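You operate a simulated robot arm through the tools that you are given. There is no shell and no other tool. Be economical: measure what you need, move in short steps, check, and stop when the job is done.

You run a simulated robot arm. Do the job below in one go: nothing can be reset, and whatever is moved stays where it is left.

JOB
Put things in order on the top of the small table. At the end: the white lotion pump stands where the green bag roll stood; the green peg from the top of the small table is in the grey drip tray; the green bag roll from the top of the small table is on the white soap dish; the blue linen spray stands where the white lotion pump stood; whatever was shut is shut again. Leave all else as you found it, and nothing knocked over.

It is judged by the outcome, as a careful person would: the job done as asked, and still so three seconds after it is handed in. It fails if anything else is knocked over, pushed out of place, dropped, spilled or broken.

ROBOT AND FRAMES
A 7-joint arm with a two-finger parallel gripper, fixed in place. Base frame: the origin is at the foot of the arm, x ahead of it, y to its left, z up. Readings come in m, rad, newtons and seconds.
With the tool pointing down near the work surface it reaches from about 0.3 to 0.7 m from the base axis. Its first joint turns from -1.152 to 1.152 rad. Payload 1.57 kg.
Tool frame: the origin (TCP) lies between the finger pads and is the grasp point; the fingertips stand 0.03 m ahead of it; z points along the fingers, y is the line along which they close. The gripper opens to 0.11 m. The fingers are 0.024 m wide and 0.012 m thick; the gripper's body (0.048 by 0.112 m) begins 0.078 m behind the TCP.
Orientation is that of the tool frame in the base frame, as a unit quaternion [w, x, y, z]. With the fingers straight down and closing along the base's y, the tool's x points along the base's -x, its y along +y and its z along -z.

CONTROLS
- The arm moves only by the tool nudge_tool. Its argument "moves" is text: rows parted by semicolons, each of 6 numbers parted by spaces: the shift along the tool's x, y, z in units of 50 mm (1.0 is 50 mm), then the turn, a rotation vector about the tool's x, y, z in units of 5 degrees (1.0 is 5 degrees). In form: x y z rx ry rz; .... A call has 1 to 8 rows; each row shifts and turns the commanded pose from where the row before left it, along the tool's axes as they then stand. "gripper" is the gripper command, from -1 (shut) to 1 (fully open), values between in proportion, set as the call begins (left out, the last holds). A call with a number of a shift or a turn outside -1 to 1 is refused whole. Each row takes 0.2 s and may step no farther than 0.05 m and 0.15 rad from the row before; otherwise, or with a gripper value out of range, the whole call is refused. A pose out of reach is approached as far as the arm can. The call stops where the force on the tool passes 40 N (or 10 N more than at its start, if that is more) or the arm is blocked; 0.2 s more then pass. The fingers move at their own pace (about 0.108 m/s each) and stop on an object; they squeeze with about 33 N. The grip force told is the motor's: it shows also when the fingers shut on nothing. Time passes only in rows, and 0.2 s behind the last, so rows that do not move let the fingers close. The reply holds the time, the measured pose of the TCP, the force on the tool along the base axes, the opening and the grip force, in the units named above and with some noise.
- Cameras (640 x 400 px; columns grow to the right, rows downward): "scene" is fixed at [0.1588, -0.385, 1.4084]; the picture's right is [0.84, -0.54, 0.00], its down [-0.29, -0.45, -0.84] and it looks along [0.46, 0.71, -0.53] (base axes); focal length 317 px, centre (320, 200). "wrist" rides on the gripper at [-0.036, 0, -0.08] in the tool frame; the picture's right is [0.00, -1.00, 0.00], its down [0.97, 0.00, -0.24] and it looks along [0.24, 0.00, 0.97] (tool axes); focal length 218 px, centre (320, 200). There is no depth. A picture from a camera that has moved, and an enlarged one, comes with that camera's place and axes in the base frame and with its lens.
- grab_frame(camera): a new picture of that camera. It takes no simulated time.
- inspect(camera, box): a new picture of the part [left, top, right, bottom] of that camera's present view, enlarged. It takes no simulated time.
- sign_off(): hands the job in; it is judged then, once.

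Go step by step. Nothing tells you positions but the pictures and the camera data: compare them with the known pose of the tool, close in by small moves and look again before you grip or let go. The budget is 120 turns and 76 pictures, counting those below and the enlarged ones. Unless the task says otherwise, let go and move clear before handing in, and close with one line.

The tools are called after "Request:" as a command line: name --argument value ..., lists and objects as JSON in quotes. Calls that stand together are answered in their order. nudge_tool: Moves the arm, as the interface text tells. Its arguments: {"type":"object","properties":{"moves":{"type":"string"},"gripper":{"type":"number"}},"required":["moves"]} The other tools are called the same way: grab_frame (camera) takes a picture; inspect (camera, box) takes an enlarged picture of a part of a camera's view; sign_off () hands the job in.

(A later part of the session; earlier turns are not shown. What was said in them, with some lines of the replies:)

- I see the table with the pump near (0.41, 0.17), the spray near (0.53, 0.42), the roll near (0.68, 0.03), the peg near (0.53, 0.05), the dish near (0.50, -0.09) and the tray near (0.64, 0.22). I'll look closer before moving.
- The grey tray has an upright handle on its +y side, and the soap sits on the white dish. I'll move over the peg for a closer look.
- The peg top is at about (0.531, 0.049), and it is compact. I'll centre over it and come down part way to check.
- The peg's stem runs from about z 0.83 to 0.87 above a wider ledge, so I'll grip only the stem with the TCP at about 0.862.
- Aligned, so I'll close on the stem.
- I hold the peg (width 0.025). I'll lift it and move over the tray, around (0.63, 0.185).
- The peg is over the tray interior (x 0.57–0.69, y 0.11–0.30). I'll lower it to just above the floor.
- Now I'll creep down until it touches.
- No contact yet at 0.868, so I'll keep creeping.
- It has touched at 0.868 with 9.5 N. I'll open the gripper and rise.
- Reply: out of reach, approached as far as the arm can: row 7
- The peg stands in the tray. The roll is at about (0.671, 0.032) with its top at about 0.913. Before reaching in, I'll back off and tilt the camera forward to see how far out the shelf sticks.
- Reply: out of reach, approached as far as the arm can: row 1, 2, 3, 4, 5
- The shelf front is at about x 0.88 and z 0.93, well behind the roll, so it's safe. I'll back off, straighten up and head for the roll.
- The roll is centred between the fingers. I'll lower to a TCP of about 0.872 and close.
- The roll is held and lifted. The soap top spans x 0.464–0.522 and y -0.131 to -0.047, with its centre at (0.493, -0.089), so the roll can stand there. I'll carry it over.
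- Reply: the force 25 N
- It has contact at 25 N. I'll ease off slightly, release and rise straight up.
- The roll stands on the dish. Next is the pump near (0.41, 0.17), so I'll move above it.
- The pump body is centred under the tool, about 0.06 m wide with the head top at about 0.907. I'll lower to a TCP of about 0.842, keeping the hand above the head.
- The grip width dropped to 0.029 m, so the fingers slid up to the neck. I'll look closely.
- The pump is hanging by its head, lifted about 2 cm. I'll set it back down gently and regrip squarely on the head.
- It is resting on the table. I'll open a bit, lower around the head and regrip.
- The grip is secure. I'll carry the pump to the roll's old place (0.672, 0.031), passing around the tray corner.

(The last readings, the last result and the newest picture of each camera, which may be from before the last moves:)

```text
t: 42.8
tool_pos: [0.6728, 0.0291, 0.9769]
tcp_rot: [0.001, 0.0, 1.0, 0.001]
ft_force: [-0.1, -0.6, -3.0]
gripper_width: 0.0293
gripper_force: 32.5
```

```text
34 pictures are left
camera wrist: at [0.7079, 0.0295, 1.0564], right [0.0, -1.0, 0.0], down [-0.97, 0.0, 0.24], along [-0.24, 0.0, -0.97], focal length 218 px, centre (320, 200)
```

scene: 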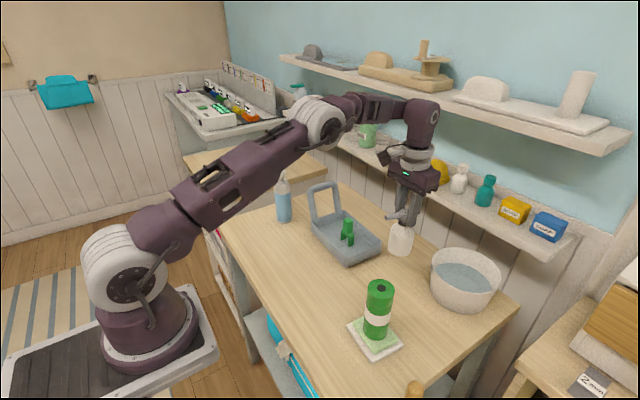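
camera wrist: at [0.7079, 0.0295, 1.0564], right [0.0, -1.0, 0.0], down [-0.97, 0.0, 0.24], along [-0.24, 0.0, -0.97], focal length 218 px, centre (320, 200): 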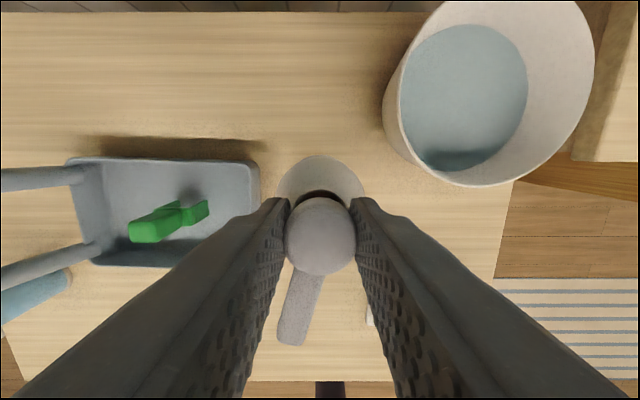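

It is over the spot, so I'll lower it.

Request:
nudge_tool --moves "0 0.04 0.5 0 0 0;0 0 0.5 0 0 0;0 0 0.36 0 0 0;0 0 0 0 0 0"

Request:
nudge_tool --moves "0 0 0.05 0 0 0;0 0 0.05 0 0 0;0 0 0 0 0 0"

Request:
inspect --camera "scene" --box '[320, 190, 480, 310]'

```text
t: 43.8
tool_pos: [0.672, 0.0335, 0.9095]
tcp_rot: [0.0, 0.0, 1.0, 0.0]
ft_force: [0.2, 0.2, -3.4]
gripper_width: 0.029
gripper_force: 32.9
```

```text
t: 44.6
tool_pos: [0.6721, 0.0329, 0.9054]
tcp_rot: [0.0, 0.0, 1.0, 0.001]
ft_force: [-0.4, 0.8, -3.7]
gripper_width: 0.029
gripper_force: 32.9
```

```text
3.33 times, centred on (400, 250) of scene
camera zoom: at [0.1589, -0.385, 1.4084], right [0.84, -0.54, 0.0], down [-0.29, -0.45, -0.84], along [0.46, 0.71, -0.53], focal length 1057 px, centre (53, 33)
```

zoom: 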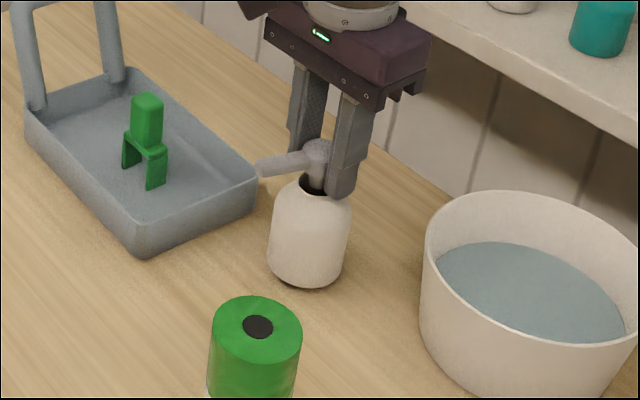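

Request:
nudge_tool --moves "0 0 0.05 0 0 0;0 0 0.04 0 0 0;0 0 0 0 0 0"

Request:
nudge_tool --moves "0 0 0.03 0 0 0;0 0 0.03 0 0 0;0 0 0 0 0 0"

```text
t: 45.4
tool_pos: [0.6719, 0.0327, 0.8998]
tcp_rot: [0.0, 0.0, 1.0, 0.0]
ft_force: [-0.7, -0.6, -3.5]
gripper_width: 0.0291
gripper_force: 32.5
```

```text
t: 46.2
tool_pos: [0.6735, 0.0336, 0.8985]
tcp_rot: [0.0, 0.001, 1.0, 0.001]
ft_force: [-0.4, 0.8, 0.8]
gripper_width: 0.0291
gripper_force: 33.2
```

Contact. I'll release and rise.

Request:
nudge_tool --moves "0 0 0 0 0 0;0 0 0 0 0 0;0 0 -0.4 0 0 0;0 0 -0.8 0 0 0;0 0 -0.6 0 0 0;0 0 0 0 0 0" --gripper 0.1

Request:
grab_frame --camera "wrist"

Request:
grab_frame --camera "scene"

```text
t: 47.6
tool_pos: [0.6718, 0.0304, 0.986]
tcp_rot: [0.001, 0.0, 1.0, 0.001]
ft_force: [-0.2, -0.4, -0.8]
gripper_width: 0.0605
gripper_force: 0.1
```

```text
32 pictures are left
camera wrist: at [0.7072, 0.0301, 1.066], right [0.0, -1.0, 0.0], down [-0.97, 0.0, 0.24], along [-0.24, 0.0, -0.97], focal length 218 px, centre (320, 200)
```

wrist: 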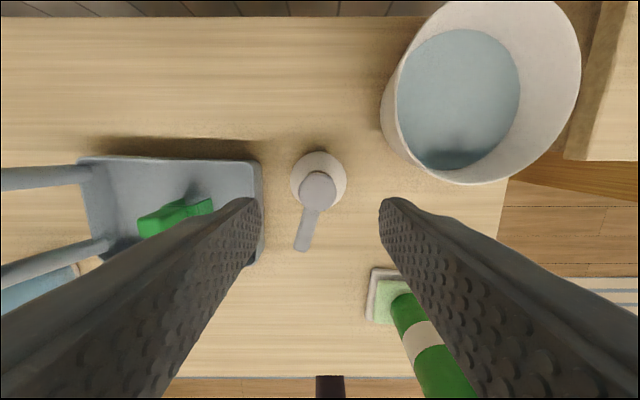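

```text
31 pictures are left
```

scene: 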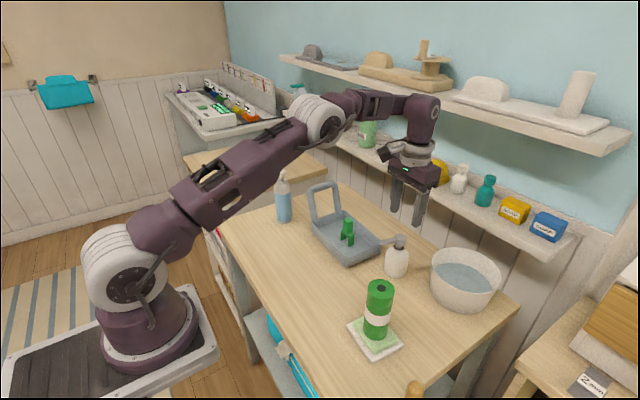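

The pump stands in the roll's old spot. Next is the spray near (0.53, 0.41), with its top at about 0.97. I'll retreat and come above it for a close view.

Request:
nudge_tool --moves "0.94 0 -0.3 0 0 0;0.94 0 -0.3 0 0 0;0.94 0 -0.3 0 0 0;0.94 0 -0.3 0 0 0;0 0 0 0 0 0"

Request:
nudge_tool --moves "-0.05 0.95 0 0 0 0;-0.05 0.95 0 0 0 0;-0.05 0.95 0 0 0 0;-0.05 0.95 0 0 0 0;-0.05 0.95 0 0 0 0;-0.05 0.95 0 0 0 0;-0.05 0.95 0 0 0 0;-0.05 0.95 0 0 0 0"

Request:
grab_frame --camera "wrist"

Request:
inspect --camera "scene" --box '[240, 130, 368, 240]'

```text
t: 48.8
tool_pos: [0.4817, 0.0302, 1.0478]
tcp_rot: [0.0, 0.0, 1.0, 0.001]
ft_force: [0.1, -0.4, -0.8]
gripper_width: 0.0605
gripper_force: 0.0
```

```text
t: 50.6
tool_pos: [0.5037, 0.401, 1.0432]
tcp_rot: [-0.001, 0.0, 1.0, -0.001]
ft_force: [0.6, 0.2, 0.5]
gripper_width: 0.0604
gripper_force: 0.0
out of reach, approached as far as the arm can: row 8
```

```text
30 pictures are left
camera wrist: at [0.5391, 0.4007, 1.1234], right [0.0, -1.0, 0.0], down [-0.97, 0.0, 0.24], along [-0.24, 0.0, -0.97], focal length 218 px, centre (320, 200)
```

wrist: 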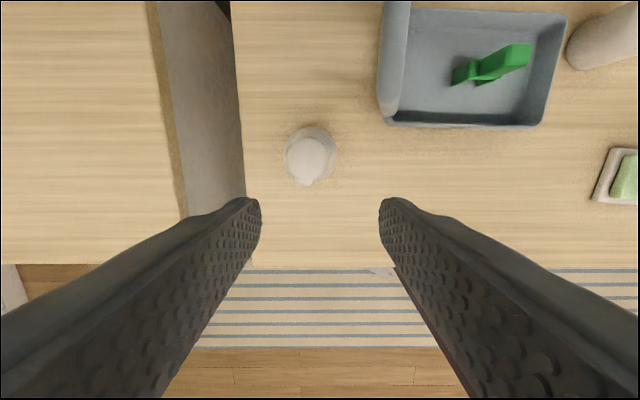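

```text
3.64 times, centred on (304, 185) of scene
camera zoom: at [0.1587, -0.3851, 1.4084], right [0.84, -0.54, 0.0], down [-0.29, -0.45, -0.84], along [0.46, 0.71, -0.53], focal length 1153 px, centre (378, 254)
```

zoom: 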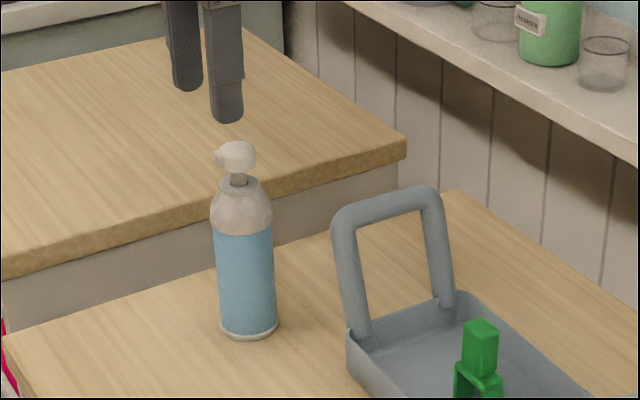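

The spray's centre is at about (0.531, 0.4085) and its head spans z 0.949–0.976. I'll go down and in above the head.

Request:
nudge_tool --moves "0 0 0.4 0 0 0;-0.27 0.08 0.15 0 0 0;-0.27 0.08 0.1 0 0 0;0 0 0 0 0 0"

Request:
grab_frame --camera "wrist"

```text
t: 51.6
tool_pos: [0.5186, 0.4012, 1.015]
tcp_rot: [0.001, 0.0, 1.0, 0.001]
ft_force: [-0.3, -0.2, 0.1]
gripper_width: 0.0606
gripper_force: 0.0
out of reach, approached as far as the arm can: row 2, 3
```

```text
28 pictures are left
camera wrist: at [0.5548, 0.4014, 1.0946], right [0.0, -1.0, 0.0], down [-0.97, 0.0, 0.24], along [-0.24, 0.0, -0.97], focal length 218 px, centre (320, 200)
```

wrist: 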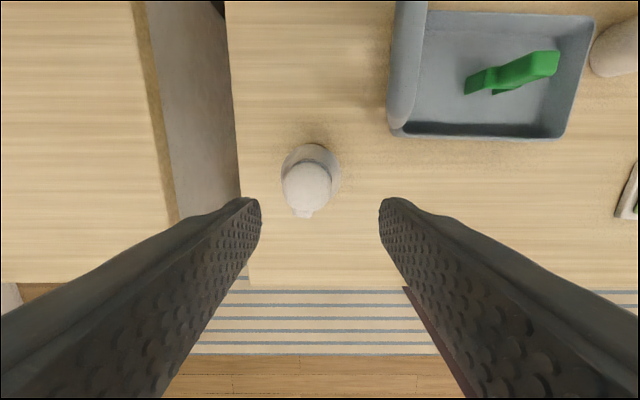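

I'm at the edge of reach here. I'll lower with the fingers straddling the head in y, then slide in along +x.

Request:
nudge_tool --moves "0 0 0.3 0 0 0;0 0.15 0.1 0 0 0;0 0 0.1 0 0 0;0 0 0 0 0 0" --gripper 0.27

```text
t: 52.6
tool_pos: [0.5195, 0.4092, 0.9928]
tcp_rot: [0.0, 0.0, 1.0, 0.001]
ft_force: [0.3, -0.3, -0.1]
gripper_width: 0.0697
gripper_force: 0.1
```

Request:
nudge_tool --moves "-0.05 0 0.16 0 0 0;-0.17 0 0.16 0 0 0;0 0 0 0 0 0"

Request:
grab_frame --camera "wrist"

Request:
inspect --camera "scene" --box '[240, 150, 340, 230]'

```text
t: 53.4
tool_pos: [0.5247, 0.4079, 0.9766]
tcp_rot: [0.0, -0.003, 1.0, -0.001]
ft_force: [0.8, -0.5, 0.2]
gripper_width: 0.0699
gripper_force: 0.0
out of reach, approached as far as the arm can: row 2
```

```text
27 pictures are left
camera wrist: at [0.5602, 0.4086, 1.0575], right [0.01, -1.0, 0.0], down [-0.97, -0.01, 0.24], along [-0.24, 0.0, -0.97], focal length 218 px, centre (320, 200)
```

wrist: 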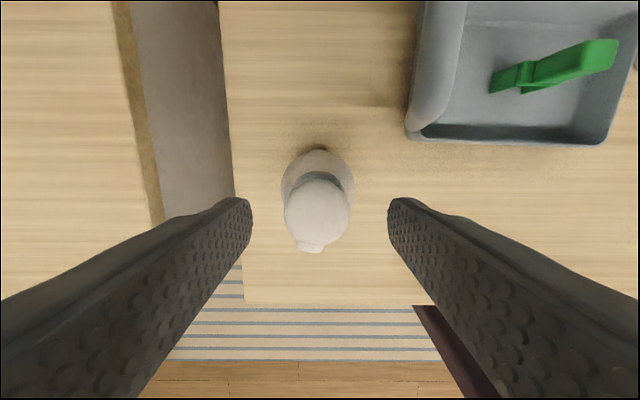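

```text
5.00 times, centred on (290, 190) of scene
camera zoom: at [0.1588, -0.385, 1.4084], right [0.84, -0.54, 0.0], down [-0.29, -0.45, -0.84], along [0.46, 0.71, -0.53], focal length 1585 px, centre (470, 250)
```

zoom: 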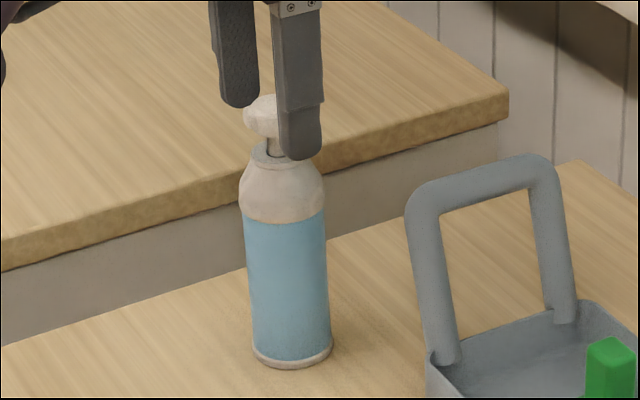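

Reach stops at x of about 0.525, a few mm short. I'll tilt the tool forward 10° about the closing axis to gain reach, then slide in.

Request:
nudge_tool --moves "0 0 0 0 -1 0;0 0 0 0 -1 0;-0.16 0.01 0.028 0 0 0;0 0 0 0 0 0"

Request:
grab_frame --camera "wrist"

Request:
inspect --camera "scene" --box '[240, 150, 340, 230]'

```text
t: 54.4
tool_pos: [0.533, 0.4099, 0.9783]
tcp_rot: [0.087, 0.0, 0.996, 0.001]
ft_force: [0.6, -0.2, 0.0]
gripper_width: 0.07
gripper_force: 0.1
```

```text
25 pictures are left
camera wrist: at [0.5541, 0.4091, 1.0633], right [0.0, -1.0, 0.0], down [-1.0, 0.0, 0.07], along [-0.07, 0.0, -1.0], focal length 218 px, centre (320, 200)
```

wrist: 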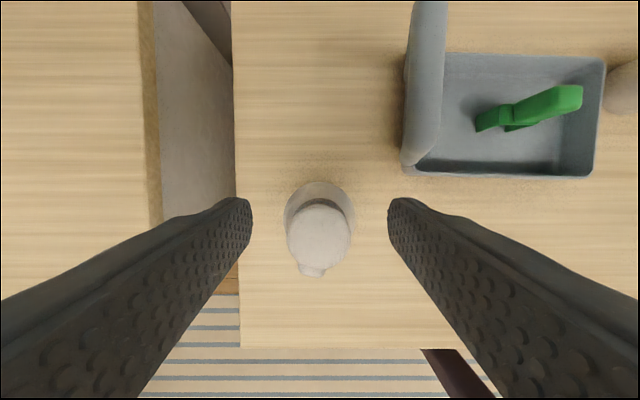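

```text
5.00 times, centred on (290, 190) of scene
camera zoom: at [0.1588, -0.385, 1.4084], right [0.84, -0.54, 0.0], down [-0.29, -0.45, -0.84], along [0.46, 0.71, -0.53], focal length 1585 px, centre (470, 250)
```

zoom: 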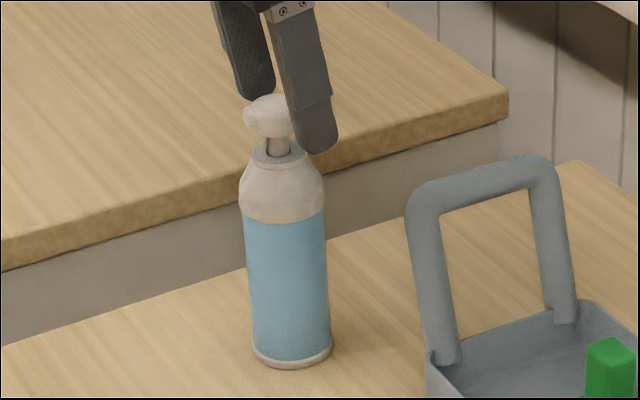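

Request:
nudge_tool --moves "0.11 0 0.04 0 0 0;0 0 0 0 0 0"

Request:
nudge_tool --moves "0 0 0 0 0 0;0 0 0 0 0 0;0 0 0 0 0 0;0 0 0 0 0 0" --gripper -1

Request:
inspect --camera "scene" --box '[240, 150, 340, 230]'

```text
t: 55.0
tool_pos: [0.5284, 0.4092, 0.9767]
tcp_rot: [0.087, 0.0, 0.996, 0.0]
ft_force: [0.1, -0.7, 0.1]
gripper_width: 0.07
gripper_force: 0.2
```

```text
t: 56.0
tool_pos: [0.528, 0.4095, 0.9765]
tcp_rot: [0.087, 0.0, 0.996, 0.001]
ft_force: [-0.7, 0.3, 0.0]
gripper_width: 0.0291
gripper_force: 32.9
```

```text
5.00 times, centred on (290, 190) of scene
camera zoom: at [0.1588, -0.385, 1.4084], right [0.84, -0.54, 0.0], down [-0.29, -0.45, -0.84], along [0.46, 0.71, -0.53], focal length 1585 px, centre (470, 250)
```

zoom: 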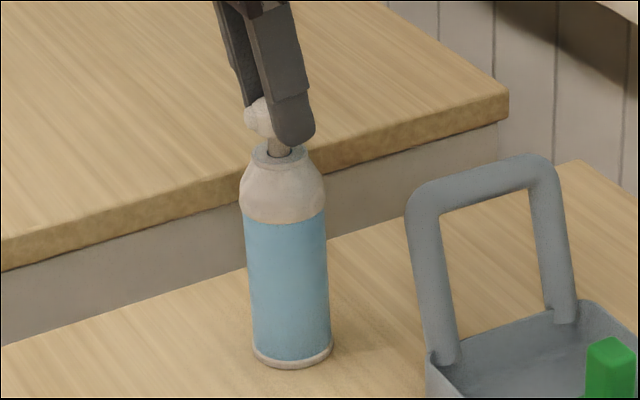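

The head is gripped (0.029). Now a small vertical test lift in the tilted frame.

Request:
nudge_tool --moves "-0.026 0 -0.148 0 0 0;-0.026 0 -0.148 0 0 0;-0.026 0 -0.148 0 0 0;0 0 0 0 0 0"

Request:
inspect --camera "scene" --box '[240, 150, 340, 230]'

```text
t: 57.0
tool_pos: [0.5277, 0.4088, 0.999]
tcp_rot: [0.087, 0.0, 0.996, 0.001]
ft_force: [-0.1, -0.4, -2.7]
gripper_width: 0.0293
gripper_force: 33.0
```

```text
5.00 times, centred on (290, 190) of scene
camera zoom: at [0.1588, -0.385, 1.4084], right [0.84, -0.54, 0.0], down [-0.29, -0.45, -0.84], along [0.46, 0.71, -0.53], focal length 1585 px, centre (470, 250)
```

zoom: 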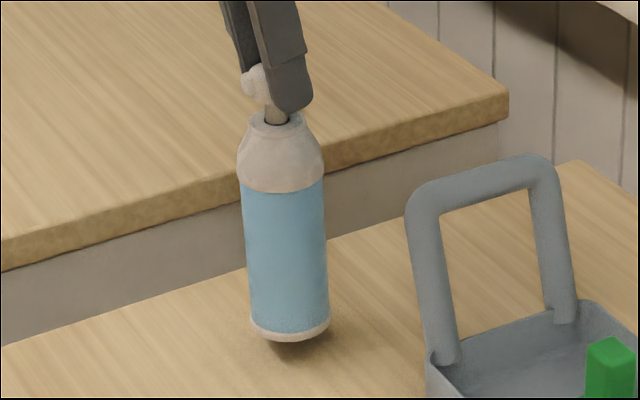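

It lifts cleanly. I'll carry it level to the pump's old place (body at 0.411, 0.170), keeping the tilt.

Request:
nudge_tool --moves "0.335 -0.683 -0.059 0 0 0;0.335 -0.683 -0.059 0 0 0;0.335 -0.683 -0.059 0 0 0;0.335 -0.683 -0.059 0 0 0;0.335 -0.683 -0.059 0 0 0;0.335 -0.683 -0.059 0 0 0;0.335 -0.683 -0.059 0 0 0;0 0 0 0 0 0"

Request:
grab_frame --camera "wrist"

Request:
inspect --camera "scene" --box '[240, 200, 368, 300]'

```text
t: 58.8
tool_pos: [0.4097, 0.1715, 0.996]
tcp_rot: [0.087, 0.0, 0.996, 0.002]
ft_force: [0.9, 0.8, -2.7]
gripper_width: 0.0291
gripper_force: 32.6
```

```text
21 pictures are left
camera wrist: at [0.431, 0.1701, 1.0817], right [0.0, -1.0, 0.0], down [-1.0, 0.0, 0.07], along [-0.07, 0.0, -1.0], focal length 218 px, centre (320, 200)
```

wrist: 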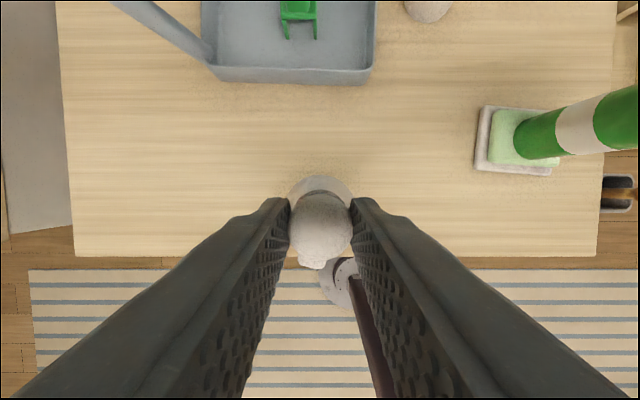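

```text
4.00 times, centred on (304, 250) of scene
camera zoom: at [0.1588, -0.385, 1.4084], right [0.84, -0.54, 0.0], down [-0.29, -0.45, -0.84], along [0.46, 0.71, -0.53], focal length 1268 px, centre (384, 0)
```

zoom: 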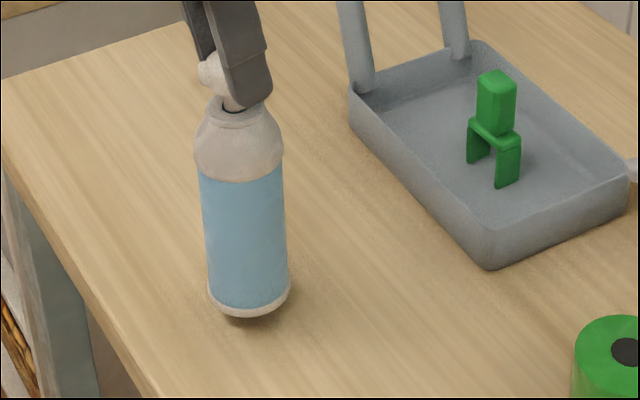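

It is upright over the spot. I'll lower it gently to contact.

Request:
nudge_tool --moves "0.026 0 0.148 0 0 0;0.026 0 0.148 0 0 0;0 0 0 0 0 0"

Request:
nudge_tool --moves "0.007 0 0.04 0 0 0;0.007 0 0.04 0 0 0;0 0 0 0 0 0"

```text
t: 59.6
tool_pos: [0.4092, 0.1712, 0.9817]
tcp_rot: [0.087, 0.0, 0.996, 0.001]
ft_force: [-0.5, -0.2, -2.4]
gripper_width: 0.029
gripper_force: 33.1
```

```text
t: 60.4
tool_pos: [0.4084, 0.1714, 0.9784]
tcp_rot: [0.088, -0.001, 0.996, 0.001]
ft_force: [1.1, -0.1, -2.2]
gripper_width: 0.0291
gripper_force: 33.6
```

Request:
nudge_tool --moves "0.005 0 0.03 0 0 0;0.005 0 0.03 0 0 0;0 0 0 0 0 0"

Request:
inspect --camera "scene" --box '[240, 200, 368, 300]'

```text
t: 61.2
tool_pos: [0.4082, 0.1709, 0.9758]
tcp_rot: [0.088, -0.001, 0.996, 0.001]
ft_force: [-0.2, 0.5, 0.4]
gripper_width: 0.0294
gripper_force: 33.3
```

```text
4.00 times, centred on (304, 250) of scene
camera zoom: at [0.1588, -0.385, 1.4084], right [0.84, -0.54, 0.0], down [-0.29, -0.45, -0.84], along [0.46, 0.71, -0.53], focal length 1268 px, centre (384, 0)
```

zoom: 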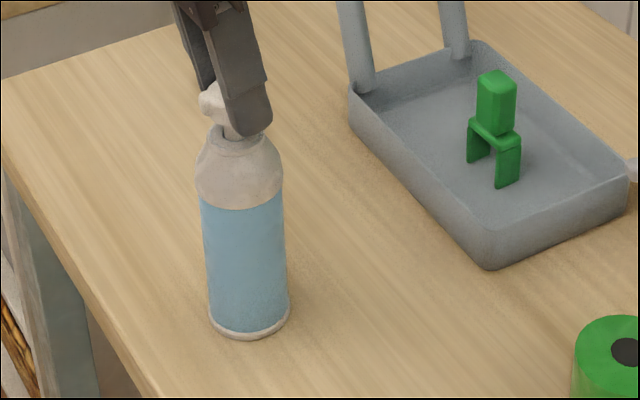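

It's in contact. I'll release and rise.

Request:
nudge_tool --moves "0 0 0 0 0 0;0 0 0 0 0 0;-0.07 0 -0.4 0 0 0;-0.15 0 -0.85 0 0 0;-0.15 0 -0.85 0 0 0;0 0 0 0 1 0;0 0 0 0 1 0;0 0 0 0 0 0" --gripper 0.2

Request:
grab_frame --camera "scene"

Request:
grab_frame --camera "wrist"

```text
t: 63.0
tool_pos: [0.4092, 0.1707, 1.0827]
tcp_rot: [0.0, 0.0, 1.0, 0.001]
ft_force: [0.0, 0.2, 0.0]
gripper_width: 0.0658
gripper_force: 0.0
```

```text
18 pictures are left
```

scene: 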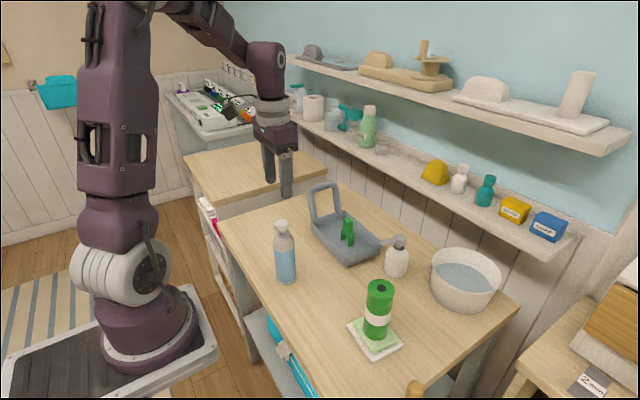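

```text
17 pictures are left
camera wrist: at [0.4446, 0.1694, 1.1622], right [0.0, -1.0, 0.0], down [-0.97, 0.0, 0.24], along [-0.24, 0.0, -0.97], focal length 218 px, centre (320, 200)
```

wrist: 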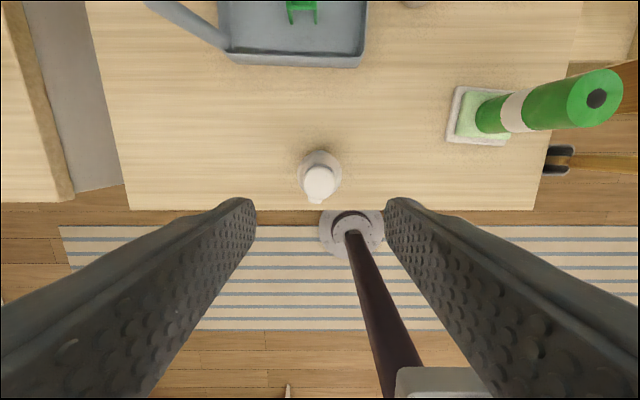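

All four things are in place and upright, the gripper is clear, and nothing was opened. I'm handing it in.

Request:
sign_off

```text
The job is handed in.
```

The job is done and handed in: the pump stands where the roll was, the peg is upright in the grey tray, the roll stands on the soap that sits on the white dish, and the spray stands where the pump was. My grip slipped once on the pump, but I set it down and regripped it with no visible harm.
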